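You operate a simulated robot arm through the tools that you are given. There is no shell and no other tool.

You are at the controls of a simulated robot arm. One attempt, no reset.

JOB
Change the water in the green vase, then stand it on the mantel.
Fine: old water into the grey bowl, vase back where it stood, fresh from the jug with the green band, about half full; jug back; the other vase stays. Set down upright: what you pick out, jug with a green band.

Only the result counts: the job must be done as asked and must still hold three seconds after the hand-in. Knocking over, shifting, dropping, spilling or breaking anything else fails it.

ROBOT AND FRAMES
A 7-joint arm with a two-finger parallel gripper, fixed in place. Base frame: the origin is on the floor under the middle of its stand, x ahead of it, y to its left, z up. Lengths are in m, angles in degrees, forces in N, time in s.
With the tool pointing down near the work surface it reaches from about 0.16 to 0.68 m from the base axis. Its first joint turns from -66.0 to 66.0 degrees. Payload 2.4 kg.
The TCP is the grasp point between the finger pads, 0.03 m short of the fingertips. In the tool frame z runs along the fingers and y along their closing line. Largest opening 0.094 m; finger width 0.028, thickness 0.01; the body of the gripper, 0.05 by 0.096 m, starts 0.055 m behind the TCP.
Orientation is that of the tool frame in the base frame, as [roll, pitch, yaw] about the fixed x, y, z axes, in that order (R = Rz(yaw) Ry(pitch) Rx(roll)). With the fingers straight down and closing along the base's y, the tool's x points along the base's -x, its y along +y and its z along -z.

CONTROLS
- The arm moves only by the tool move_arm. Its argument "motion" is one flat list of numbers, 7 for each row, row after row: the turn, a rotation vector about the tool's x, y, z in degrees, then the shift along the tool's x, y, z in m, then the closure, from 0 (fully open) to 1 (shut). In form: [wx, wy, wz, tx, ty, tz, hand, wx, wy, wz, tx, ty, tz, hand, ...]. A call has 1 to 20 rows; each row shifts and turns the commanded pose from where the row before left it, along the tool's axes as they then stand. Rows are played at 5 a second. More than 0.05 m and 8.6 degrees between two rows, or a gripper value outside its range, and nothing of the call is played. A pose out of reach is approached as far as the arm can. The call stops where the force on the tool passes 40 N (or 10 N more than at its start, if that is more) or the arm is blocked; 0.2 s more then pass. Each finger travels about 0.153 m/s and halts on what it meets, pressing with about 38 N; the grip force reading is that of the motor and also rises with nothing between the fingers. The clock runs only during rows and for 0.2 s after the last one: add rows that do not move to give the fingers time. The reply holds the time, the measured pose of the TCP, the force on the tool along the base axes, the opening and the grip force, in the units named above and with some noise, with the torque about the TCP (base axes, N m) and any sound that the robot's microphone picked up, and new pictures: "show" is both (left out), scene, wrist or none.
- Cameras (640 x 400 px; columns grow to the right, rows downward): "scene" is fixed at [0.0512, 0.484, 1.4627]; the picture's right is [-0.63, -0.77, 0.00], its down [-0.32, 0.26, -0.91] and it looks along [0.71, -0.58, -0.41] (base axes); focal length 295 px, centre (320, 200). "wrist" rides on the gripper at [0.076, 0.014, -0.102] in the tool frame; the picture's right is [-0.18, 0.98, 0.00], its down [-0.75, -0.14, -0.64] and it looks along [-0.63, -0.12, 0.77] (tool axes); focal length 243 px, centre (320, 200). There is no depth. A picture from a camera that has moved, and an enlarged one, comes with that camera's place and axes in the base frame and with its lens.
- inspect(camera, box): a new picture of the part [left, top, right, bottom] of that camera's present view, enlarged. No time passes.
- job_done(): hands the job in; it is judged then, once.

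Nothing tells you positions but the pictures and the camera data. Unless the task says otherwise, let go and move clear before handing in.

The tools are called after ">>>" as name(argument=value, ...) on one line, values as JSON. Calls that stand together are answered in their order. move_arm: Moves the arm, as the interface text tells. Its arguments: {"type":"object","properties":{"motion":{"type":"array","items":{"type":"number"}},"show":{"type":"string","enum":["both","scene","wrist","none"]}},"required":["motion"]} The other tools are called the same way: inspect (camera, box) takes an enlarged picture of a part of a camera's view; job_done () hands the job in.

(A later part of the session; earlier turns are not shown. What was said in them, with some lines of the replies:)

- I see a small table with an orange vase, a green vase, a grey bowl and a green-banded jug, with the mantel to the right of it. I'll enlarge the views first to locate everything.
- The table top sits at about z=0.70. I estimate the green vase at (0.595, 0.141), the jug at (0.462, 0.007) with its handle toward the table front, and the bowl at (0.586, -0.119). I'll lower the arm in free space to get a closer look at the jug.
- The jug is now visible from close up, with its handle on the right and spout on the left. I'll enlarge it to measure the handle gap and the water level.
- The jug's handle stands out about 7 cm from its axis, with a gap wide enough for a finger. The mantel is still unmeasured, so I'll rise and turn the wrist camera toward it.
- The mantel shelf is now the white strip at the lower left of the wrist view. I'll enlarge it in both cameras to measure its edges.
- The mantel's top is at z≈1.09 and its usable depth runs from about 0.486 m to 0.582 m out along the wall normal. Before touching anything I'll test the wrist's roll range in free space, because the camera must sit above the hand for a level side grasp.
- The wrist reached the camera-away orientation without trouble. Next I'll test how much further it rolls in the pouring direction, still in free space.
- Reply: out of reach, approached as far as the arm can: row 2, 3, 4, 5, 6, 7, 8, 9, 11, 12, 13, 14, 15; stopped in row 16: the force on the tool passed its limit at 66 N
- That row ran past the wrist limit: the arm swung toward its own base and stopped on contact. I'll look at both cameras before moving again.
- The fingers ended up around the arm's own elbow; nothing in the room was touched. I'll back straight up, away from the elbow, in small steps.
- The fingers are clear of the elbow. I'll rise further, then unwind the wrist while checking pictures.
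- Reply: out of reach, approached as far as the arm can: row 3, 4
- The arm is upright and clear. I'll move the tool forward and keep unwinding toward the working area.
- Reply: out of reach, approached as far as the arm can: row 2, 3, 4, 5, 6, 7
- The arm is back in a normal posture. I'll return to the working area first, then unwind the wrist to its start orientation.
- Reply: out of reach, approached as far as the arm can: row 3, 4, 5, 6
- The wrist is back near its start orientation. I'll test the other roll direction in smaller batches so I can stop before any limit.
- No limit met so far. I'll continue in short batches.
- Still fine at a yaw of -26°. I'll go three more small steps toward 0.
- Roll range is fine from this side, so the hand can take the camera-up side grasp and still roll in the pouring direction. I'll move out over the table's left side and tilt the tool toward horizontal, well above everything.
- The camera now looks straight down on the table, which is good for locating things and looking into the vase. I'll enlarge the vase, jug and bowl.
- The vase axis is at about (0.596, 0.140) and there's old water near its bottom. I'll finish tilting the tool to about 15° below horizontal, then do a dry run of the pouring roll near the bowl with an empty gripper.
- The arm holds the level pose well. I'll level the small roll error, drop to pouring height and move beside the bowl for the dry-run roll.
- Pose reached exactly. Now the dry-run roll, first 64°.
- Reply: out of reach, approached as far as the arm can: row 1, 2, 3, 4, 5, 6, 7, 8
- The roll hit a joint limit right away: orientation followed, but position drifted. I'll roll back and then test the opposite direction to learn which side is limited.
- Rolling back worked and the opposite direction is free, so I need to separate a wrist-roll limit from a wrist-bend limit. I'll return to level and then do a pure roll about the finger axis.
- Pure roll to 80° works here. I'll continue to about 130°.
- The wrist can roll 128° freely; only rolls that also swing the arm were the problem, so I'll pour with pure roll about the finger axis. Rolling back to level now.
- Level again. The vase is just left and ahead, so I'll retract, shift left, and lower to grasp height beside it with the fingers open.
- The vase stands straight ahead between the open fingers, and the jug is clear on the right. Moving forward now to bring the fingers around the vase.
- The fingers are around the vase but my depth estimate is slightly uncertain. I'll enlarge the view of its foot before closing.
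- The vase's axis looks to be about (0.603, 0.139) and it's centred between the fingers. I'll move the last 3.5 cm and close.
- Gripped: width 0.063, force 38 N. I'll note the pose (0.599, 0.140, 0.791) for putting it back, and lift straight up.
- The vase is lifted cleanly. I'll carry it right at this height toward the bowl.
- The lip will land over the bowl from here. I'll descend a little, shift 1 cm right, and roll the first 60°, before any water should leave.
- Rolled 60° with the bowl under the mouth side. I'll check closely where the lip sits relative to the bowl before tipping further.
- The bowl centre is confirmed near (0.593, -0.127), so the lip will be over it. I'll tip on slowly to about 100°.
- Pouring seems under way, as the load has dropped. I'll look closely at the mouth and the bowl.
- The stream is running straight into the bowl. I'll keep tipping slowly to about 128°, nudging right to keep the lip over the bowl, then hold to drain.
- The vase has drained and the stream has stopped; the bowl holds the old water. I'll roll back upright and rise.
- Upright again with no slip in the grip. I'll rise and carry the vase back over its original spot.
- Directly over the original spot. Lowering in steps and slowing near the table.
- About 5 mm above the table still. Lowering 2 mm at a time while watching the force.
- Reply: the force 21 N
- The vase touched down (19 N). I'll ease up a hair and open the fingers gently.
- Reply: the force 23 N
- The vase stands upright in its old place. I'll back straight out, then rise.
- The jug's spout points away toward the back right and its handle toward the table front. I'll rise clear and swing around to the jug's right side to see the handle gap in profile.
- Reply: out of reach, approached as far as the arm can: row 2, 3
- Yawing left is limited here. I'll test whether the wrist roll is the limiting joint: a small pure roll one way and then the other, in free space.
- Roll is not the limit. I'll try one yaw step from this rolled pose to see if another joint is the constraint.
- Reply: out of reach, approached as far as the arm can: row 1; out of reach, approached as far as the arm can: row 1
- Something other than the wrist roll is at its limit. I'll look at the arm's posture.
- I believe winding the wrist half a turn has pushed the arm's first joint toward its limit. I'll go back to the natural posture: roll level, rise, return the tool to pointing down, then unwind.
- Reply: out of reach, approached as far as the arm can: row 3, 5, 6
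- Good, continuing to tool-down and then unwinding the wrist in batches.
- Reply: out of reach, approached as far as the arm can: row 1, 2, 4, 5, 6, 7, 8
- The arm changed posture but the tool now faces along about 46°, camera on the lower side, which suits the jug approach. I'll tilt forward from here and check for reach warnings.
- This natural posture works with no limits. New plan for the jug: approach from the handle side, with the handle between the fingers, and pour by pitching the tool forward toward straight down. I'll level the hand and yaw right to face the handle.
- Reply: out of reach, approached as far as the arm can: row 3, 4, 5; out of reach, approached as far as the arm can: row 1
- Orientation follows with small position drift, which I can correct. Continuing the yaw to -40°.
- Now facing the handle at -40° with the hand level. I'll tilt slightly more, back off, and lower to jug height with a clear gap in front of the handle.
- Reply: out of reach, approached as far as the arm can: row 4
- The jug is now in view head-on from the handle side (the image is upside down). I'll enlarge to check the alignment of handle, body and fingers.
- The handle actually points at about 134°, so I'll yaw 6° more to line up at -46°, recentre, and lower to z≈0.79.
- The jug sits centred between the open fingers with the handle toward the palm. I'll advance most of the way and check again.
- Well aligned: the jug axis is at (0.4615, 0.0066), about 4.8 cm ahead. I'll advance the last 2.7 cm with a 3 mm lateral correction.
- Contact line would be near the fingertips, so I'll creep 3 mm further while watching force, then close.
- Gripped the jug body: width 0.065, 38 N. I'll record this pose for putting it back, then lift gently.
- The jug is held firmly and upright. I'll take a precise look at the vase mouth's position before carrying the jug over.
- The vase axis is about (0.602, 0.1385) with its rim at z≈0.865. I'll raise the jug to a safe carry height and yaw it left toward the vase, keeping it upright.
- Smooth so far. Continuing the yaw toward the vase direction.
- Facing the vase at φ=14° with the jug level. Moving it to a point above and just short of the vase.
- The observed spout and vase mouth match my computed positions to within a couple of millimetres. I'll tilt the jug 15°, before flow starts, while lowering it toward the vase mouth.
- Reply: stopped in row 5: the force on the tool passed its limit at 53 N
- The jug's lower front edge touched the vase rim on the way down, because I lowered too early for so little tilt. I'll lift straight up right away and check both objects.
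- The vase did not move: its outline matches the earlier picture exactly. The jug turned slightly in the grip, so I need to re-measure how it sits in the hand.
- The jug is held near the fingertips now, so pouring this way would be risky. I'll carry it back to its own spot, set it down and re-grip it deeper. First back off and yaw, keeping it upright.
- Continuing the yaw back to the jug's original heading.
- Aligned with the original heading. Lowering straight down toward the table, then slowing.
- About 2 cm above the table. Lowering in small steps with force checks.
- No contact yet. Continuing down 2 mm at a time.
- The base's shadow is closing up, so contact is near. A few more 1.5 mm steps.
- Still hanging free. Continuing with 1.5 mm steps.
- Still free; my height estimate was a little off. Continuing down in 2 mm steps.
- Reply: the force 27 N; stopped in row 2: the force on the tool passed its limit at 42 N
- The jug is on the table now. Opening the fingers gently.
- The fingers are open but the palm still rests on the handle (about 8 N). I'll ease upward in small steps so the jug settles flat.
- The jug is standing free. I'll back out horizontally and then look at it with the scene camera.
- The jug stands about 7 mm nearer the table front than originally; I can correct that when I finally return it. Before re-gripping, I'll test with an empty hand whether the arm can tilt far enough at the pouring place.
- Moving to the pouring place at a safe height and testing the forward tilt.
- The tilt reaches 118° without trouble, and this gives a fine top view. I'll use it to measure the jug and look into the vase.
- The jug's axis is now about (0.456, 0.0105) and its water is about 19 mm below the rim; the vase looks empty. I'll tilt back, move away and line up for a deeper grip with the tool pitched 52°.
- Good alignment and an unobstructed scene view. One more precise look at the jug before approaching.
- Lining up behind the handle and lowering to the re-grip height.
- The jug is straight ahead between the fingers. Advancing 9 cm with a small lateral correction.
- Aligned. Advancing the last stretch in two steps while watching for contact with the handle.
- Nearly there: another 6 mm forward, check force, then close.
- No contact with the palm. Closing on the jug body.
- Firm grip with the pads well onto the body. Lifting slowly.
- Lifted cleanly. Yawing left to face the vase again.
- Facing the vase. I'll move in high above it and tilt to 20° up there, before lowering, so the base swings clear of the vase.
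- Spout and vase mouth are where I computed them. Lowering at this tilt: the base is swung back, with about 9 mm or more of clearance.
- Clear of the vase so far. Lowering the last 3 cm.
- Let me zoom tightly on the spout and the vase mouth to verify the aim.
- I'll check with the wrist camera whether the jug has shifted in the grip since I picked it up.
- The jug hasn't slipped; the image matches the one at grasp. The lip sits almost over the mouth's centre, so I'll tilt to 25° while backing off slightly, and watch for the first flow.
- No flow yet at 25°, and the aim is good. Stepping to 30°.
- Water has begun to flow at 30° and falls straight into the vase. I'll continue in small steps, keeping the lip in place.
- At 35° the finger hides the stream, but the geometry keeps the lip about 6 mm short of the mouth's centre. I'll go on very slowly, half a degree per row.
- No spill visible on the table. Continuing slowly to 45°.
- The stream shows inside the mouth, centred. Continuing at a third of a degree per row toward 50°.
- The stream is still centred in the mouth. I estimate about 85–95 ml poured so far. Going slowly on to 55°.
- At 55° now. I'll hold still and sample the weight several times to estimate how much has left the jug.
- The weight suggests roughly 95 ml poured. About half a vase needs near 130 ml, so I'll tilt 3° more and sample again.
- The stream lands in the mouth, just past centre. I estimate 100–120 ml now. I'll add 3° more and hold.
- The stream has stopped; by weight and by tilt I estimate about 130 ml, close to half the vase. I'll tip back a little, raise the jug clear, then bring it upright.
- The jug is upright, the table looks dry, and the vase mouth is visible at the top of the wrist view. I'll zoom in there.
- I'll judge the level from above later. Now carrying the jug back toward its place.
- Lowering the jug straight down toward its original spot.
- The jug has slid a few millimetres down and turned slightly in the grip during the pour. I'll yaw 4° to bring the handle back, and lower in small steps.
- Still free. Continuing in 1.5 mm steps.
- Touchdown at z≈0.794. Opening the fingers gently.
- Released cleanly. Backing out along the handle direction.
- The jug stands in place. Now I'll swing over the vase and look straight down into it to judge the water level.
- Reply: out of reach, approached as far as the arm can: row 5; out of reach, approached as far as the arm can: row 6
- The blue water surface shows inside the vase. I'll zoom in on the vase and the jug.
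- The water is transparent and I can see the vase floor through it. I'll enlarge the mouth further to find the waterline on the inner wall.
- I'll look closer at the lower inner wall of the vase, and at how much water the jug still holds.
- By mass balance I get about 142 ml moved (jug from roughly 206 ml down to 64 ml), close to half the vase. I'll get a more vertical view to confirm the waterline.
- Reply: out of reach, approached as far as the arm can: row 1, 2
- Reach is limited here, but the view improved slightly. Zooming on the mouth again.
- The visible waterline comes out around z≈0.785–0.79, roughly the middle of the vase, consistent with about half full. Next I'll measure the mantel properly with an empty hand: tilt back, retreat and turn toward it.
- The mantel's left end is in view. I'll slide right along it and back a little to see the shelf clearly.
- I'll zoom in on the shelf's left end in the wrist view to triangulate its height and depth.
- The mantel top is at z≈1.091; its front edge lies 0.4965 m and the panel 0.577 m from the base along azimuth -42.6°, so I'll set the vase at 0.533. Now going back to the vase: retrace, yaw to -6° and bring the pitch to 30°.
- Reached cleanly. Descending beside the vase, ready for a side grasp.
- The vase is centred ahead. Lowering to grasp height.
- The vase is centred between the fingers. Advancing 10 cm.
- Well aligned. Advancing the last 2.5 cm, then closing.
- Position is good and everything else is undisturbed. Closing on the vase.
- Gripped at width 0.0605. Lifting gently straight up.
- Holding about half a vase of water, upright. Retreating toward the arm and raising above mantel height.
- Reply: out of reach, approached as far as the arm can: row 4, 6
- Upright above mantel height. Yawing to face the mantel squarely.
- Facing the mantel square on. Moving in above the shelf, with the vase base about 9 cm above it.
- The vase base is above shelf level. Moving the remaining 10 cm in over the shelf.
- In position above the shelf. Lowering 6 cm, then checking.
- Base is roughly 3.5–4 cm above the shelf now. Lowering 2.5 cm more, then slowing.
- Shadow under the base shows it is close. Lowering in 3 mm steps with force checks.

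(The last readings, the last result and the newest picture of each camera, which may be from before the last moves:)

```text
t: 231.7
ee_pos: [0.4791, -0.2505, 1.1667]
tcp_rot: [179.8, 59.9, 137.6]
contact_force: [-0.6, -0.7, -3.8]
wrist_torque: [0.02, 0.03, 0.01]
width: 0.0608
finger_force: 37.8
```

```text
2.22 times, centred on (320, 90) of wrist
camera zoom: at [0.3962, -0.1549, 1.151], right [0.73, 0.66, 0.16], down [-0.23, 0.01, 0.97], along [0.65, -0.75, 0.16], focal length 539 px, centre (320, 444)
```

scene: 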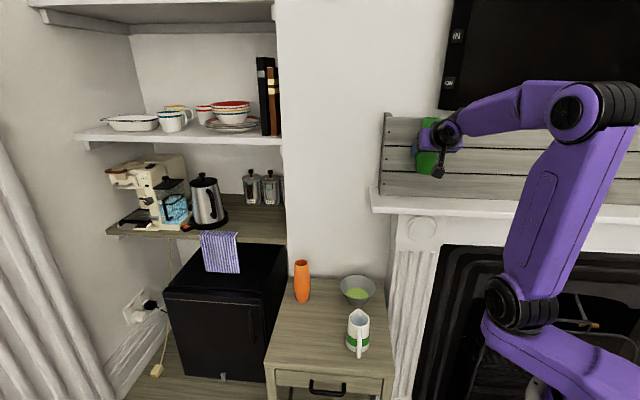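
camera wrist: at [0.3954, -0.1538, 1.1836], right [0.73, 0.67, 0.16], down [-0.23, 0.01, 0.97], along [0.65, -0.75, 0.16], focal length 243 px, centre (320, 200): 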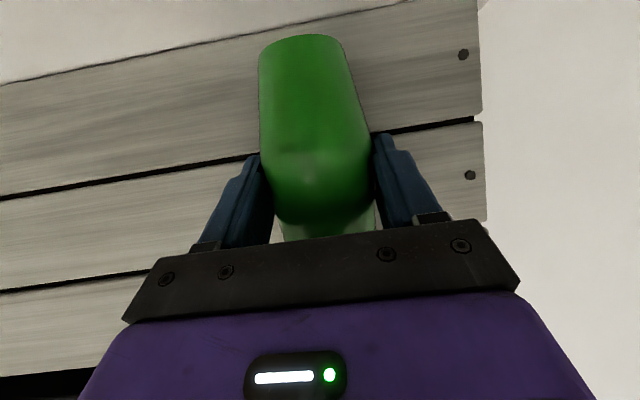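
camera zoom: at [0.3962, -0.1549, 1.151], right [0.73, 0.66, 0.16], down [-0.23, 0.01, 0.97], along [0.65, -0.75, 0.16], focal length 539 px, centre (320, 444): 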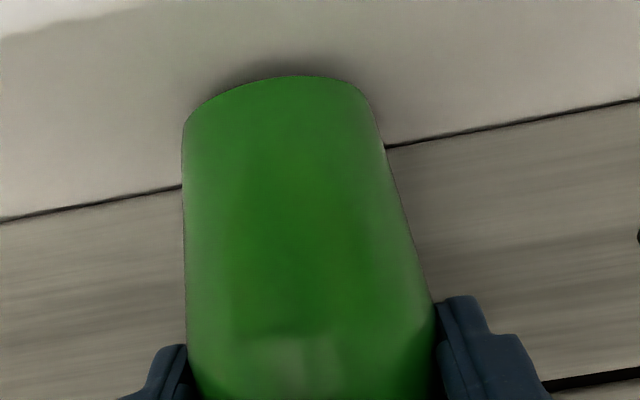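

Nearly touching. Continuing in 2 mm steps.

>>> move_arm(motion=[0, 0, 0, 0.0017, 0, 0.001, 1, 0, 0, 0, 0, 0, 0, 1], show="none")

>>> move_arm(motion=[0, 0, 0, 0.0017, 0, 0.001, 1, 0, 0, 0, 0, 0, 0, 1], show="none")

>>> inspect(camera="wrist", box=[160, 0, 440, 180])

```text
t: 232.3
ee_pos: [0.479, -0.2511, 1.1638]
tcp_rot: [179.8, 59.7, 137.7]
contact_force: [-1.1, 0.2, -3.4]
wrist_torque: [0.0, 0.04, 0.01]
width: 0.0603
finger_force: 38.0
```

```text
t: 232.9
ee_pos: [0.4791, -0.2511, 1.1626]
tcp_rot: [180.0, 59.7, 137.6]
contact_force: [0.1, -0.1, -4.4]
wrist_torque: [0.04, 0.01, 0.01]
width: 0.0605
finger_force: 38.0
```

```text
2.22 times, centred on (300, 90) of wrist
camera zoom: at [0.3955, -0.1556, 1.1476], right [0.73, 0.66, 0.16], down [-0.22, 0.01, 0.97], along [0.65, -0.75, 0.16], focal length 539 px, centre (364, 444)
```

zoom: 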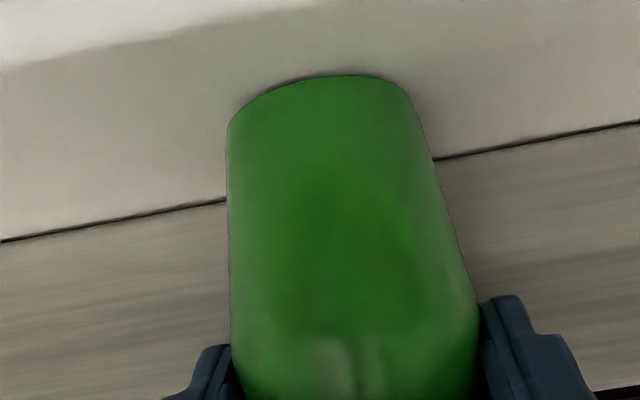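

The base sits well inside the shelf, about 18 mm from the front edge and 8 mm from the panel at the vase's widest point. A few more small steps to contact.

>>> move_arm(motion=[0, 0, 0, 0.0013, 0, 0.0008, 1, 0, 0, 0, 0, 0, 0, 1], show="none")

>>> move_arm(motion=[0, 0, 0, 0.0013, 0, 0.0008, 1, 0, 0, 0, 0, 0, 0, 1], show="none")

>>> move_arm(motion=[0, 0, 0, 0.0013, 0, 0.0008, 1, 0, 0, 0, 0, 0, 0, 1], show="none")

```text
t: 233.5
ee_pos: [0.4791, -0.2513, 1.1606]
tcp_rot: [179.9, 59.6, 137.5]
contact_force: [-0.1, 0.3, -3.4]
wrist_torque: [0.05, -0.02, -0.01]
width: 0.0605
finger_force: 38.1
```

```text
t: 234.1
ee_pos: [0.4792, -0.2508, 1.1603]
tcp_rot: [179.9, 59.9, 137.5]
contact_force: [-1.3, 1.1, 3.1]
wrist_torque: [0.12, -0.08, 0.0]
width: 0.0608
finger_force: 38.1
```

```text
t: 234.7
ee_pos: [0.4788, -0.2519, 1.161]
tcp_rot: [180.0, 60.2, 137.5]
contact_force: [-5.0, 2.3, 19.2]
wrist_torque: [0.4, -0.11, 0.1]
width: 0.0604
finger_force: 37.7
```

Touchdown on the mantel. Easing off the pressure slightly and opening the fingers.

>>> move_arm(motion=[0, 0, 0, -0.0011, 0, -0.0006, 1, 0, 0, 0, 0, 0, 0, 1], show="none")

>>> move_arm(motion=[0, 0, 0, 0, 0, 0, 0.33, 0, 0, 0, 0, 0, 0, 0.28, 0, 0, 0, 0, 0, 0, 0.2, 0, 0, 0, 0, 0, 0, 0.1, 0, 0, 0, 0, 0, 0, 0, 0, 0, 0, 0, 0, 0, 0], show="both")

>>> inspect(camera="scene", box=[390, 130, 490, 230])

```text
t: 235.3
ee_pos: [0.4785, -0.2525, 1.1591]
tcp_rot: [180.0, 60.1, 137.4]
contact_force: [0.4, -0.3, 19.9]
wrist_torque: [0.08, -0.58, -0.03]
width: 0.0604
finger_force: 38.4
```

```text
t: 236.7
ee_pos: [0.4792, -0.2514, 1.1587]
tcp_rot: [179.9, 59.8, 137.6]
contact_force: [0.1, 0.5, -0.8]
wrist_torque: [-0.02, 0.0, 0.01]
width: 0.0939
finger_force: 0.1
camera wrist: at [0.3957, -0.1552, 1.144], right [0.73, 0.66, 0.16], down [-0.23, 0.01, 0.97], along [0.64, -0.75, 0.16], focal length 243 px, centre (320, 200)
```

scene: 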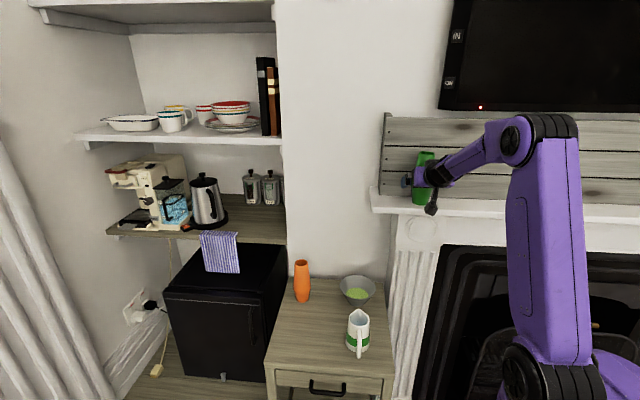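
wrist: 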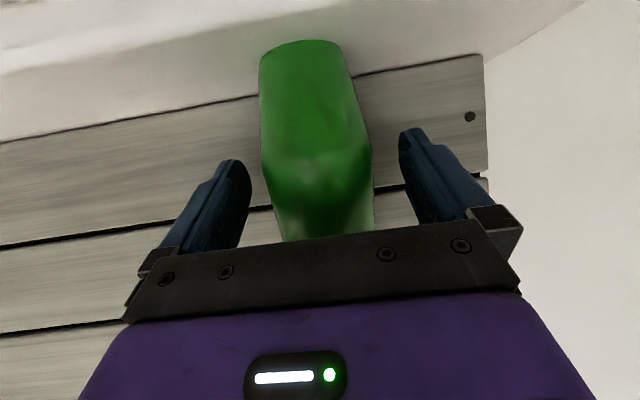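

```text
4.00 times, centred on (440, 180) of scene
camera zoom: at [0.0512, 0.484, 1.4627], right [-0.63, -0.77, 0.0], down [-0.32, 0.26, -0.91], along [0.71, -0.58, -0.41], focal length 1181 px, centre (-160, 280)
```

zoom: 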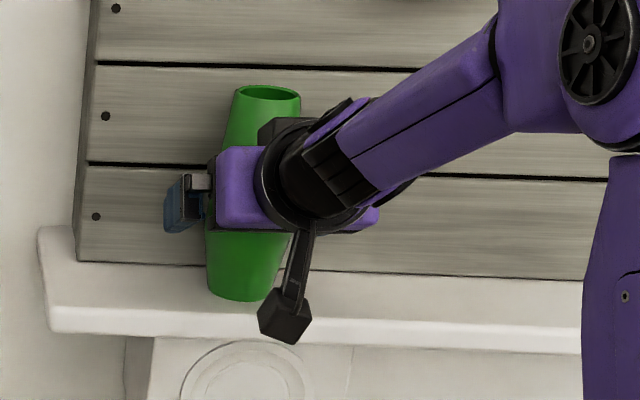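

The vase stands free on the mantel. Backing straight out in small steps.

>>> move_arm(motion=[0, 0, 0, 0.0075, 0, -0.013, 0, 0, 0, 0, 0.0075, 0, -0.013, 0], show="none")

>>> move_arm(motion=[0, 0, 0, 0.0075, 0, -0.013, 0, 0, 0, 0, 0.0075, 0, -0.013, 0], show="wrist")

>>> move_arm(motion=[0, 0, 0, 0.01, 0, -0.0173, 0, 0, 0, 0, 0.01, 0, -0.0173, 0], show="both")

```text
t: 237.3
ee_pos: [0.4551, -0.2322, 1.1603]
tcp_rot: [-180.0, 60.0, 137.6]
contact_force: [0.3, 0.7, 0.2]
wrist_torque: [0.0, -0.06, 0.0]
width: 0.0941
finger_force: 0.2
```

```text
t: 237.9
ee_pos: [0.4333, -0.2094, 1.1565]
tcp_rot: [-179.7, 59.7, 137.6]
contact_force: [0.1, -0.4, -0.1]
wrist_torque: [-0.01, -0.01, -0.01]
width: 0.0938
finger_force: 0.0
camera wrist: at [0.3514, -0.1128, 1.1425], right [0.73, 0.66, 0.16], down [-0.22, 0.02, 0.97], along [0.64, -0.75, 0.16], focal length 243 px, centre (320, 200)
```

wrist: 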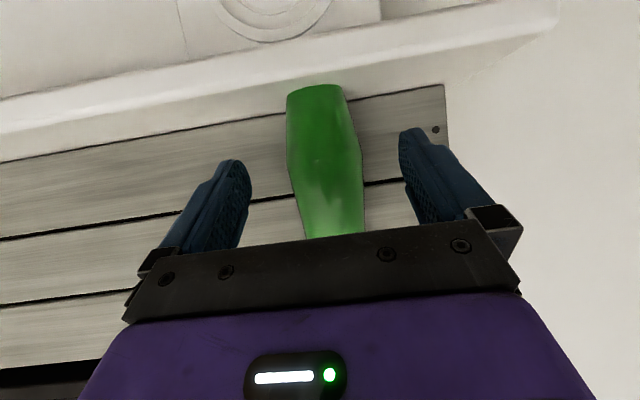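

```text
t: 238.5
ee_pos: [0.4058, -0.1804, 1.1585]
tcp_rot: [-179.6, 59.8, 137.6]
contact_force: [-1.0, -0.1, 0.5]
wrist_torque: [-0.03, 0.02, 0.02]
width: 0.094
finger_force: 0.1
out of reach, approached as far as the arm can: row 2
camera wrist: at [0.3237, -0.0852, 1.1439], right [0.73, 0.66, 0.16], down [-0.22, 0.02, 0.97], along [0.64, -0.75, 0.16], focal length 243 px, centre (320, 200)
```

scene: 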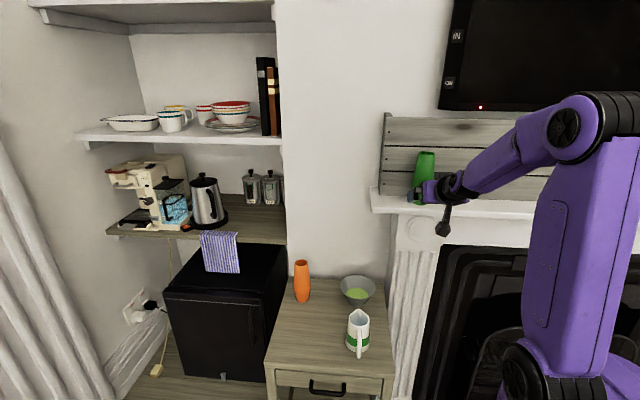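
wrist: 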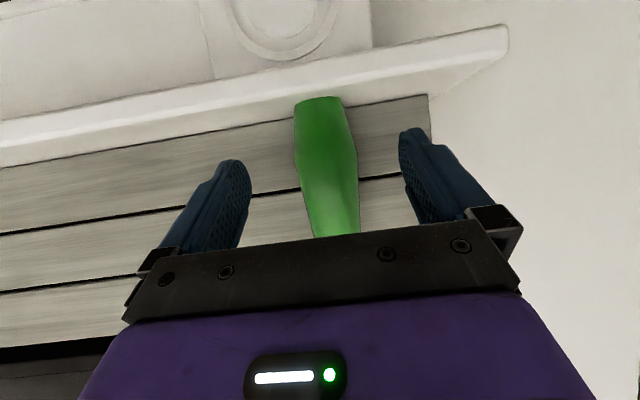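

The vase stands upright on the mantel and the hand is clear. I'll move aside a little more and inspect everything before handing in.

>>> move_arm(motion=[0, 0, 0, 0, 0.03, 0, 0, 0, 0, 0, 0, 0.03, 0, 0, 0, 0, 0, 0, 0.03, 0, 0, 0, 0, 0, 0, 0, 0, 0], show="both")

>>> inspect(camera="scene", box=[380, 130, 480, 220])

>>> inspect(camera="scene", box=[255, 250, 405, 380])

```text
t: 239.5
ee_pos: [0.4681, -0.113, 1.1603]
tcp_rot: [-180.0, 59.9, 137.7]
contact_force: [-1.7, -0.3, -0.6]
wrist_torque: [-0.01, -0.01, 0.0]
width: 0.0942
finger_force: 0.0
camera wrist: at [0.3843, -0.0191, 1.1451], right [0.73, 0.66, 0.16], down [-0.23, 0.01, 0.97], along [0.65, -0.75, 0.16], focal length 243 px, centre (320, 200)
```

scene: 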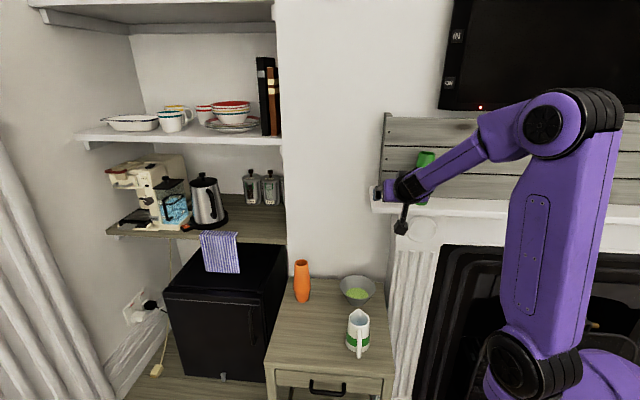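
wrist: 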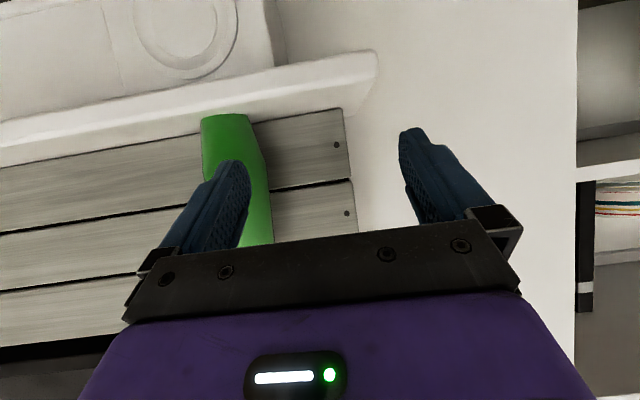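

```text
4.44 times, centred on (430, 175) of scene
camera zoom: at [0.0512, 0.484, 1.4627], right [-0.63, -0.77, 0.0], down [-0.32, 0.26, -0.91], along [0.71, -0.58, -0.41], focal length 1312 px, centre (-169, 311)
```

zoom: 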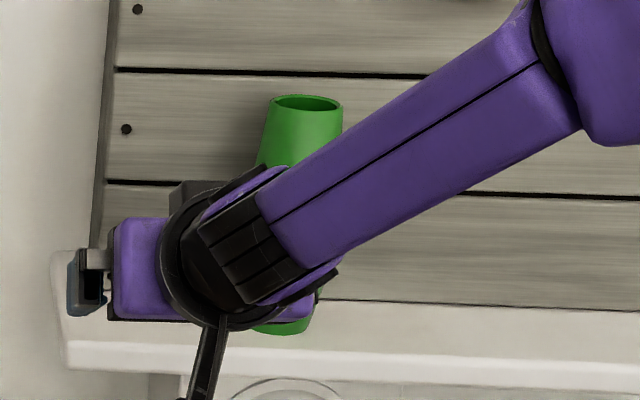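

```text
3.08 times, centred on (330, 315) of scene
camera zoom: at [0.0512, 0.484, 1.4627], right [-0.63, -0.77, 0.0], down [-0.32, 0.26, -0.91], along [0.71, -0.58, -0.41], focal length 909 px, centre (289, -154)
```

zoom: 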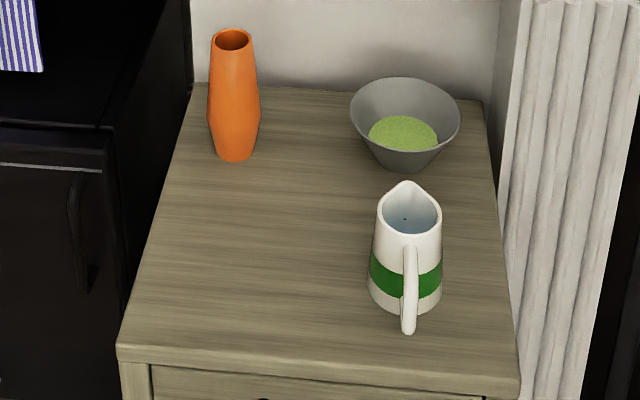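

The green vase stands upright on the mantel, clear of the hand. The orange vase is untouched, the old water is in the grey bowl, the jug is back upright in its place, and the table looks dry. Handing the job in.

>>> job_done()

```text
The job is handed in.
```

The job is handed in, and every part of it looked right in the last pictures.

- **Old water:** it is in the grey bowl, and I saw no spill on the table.
- **Fresh water:** it came from the jug with the green band. The vase is about half full. I judged that from the jug's weight change, the water left in the jug and a look down into the vase, so it is an estimate.
- **Jug:** it is back upright, within a few millimetres of where it first stood.
- **Green vase:** I returned it to its spot on the table for filling. It now stands upright on the mantel, about 2 cm from the front edge, with the hand clear of it.
- **Orange vase:** it was not touched.

**Contact during filling:** on my first try the jug's base bumped the rim of the standing vase hard enough to stop the arm. The vase did not move. The jug turned slightly in the grip, so I set it down, gripped it again and poured cleanly the second time.
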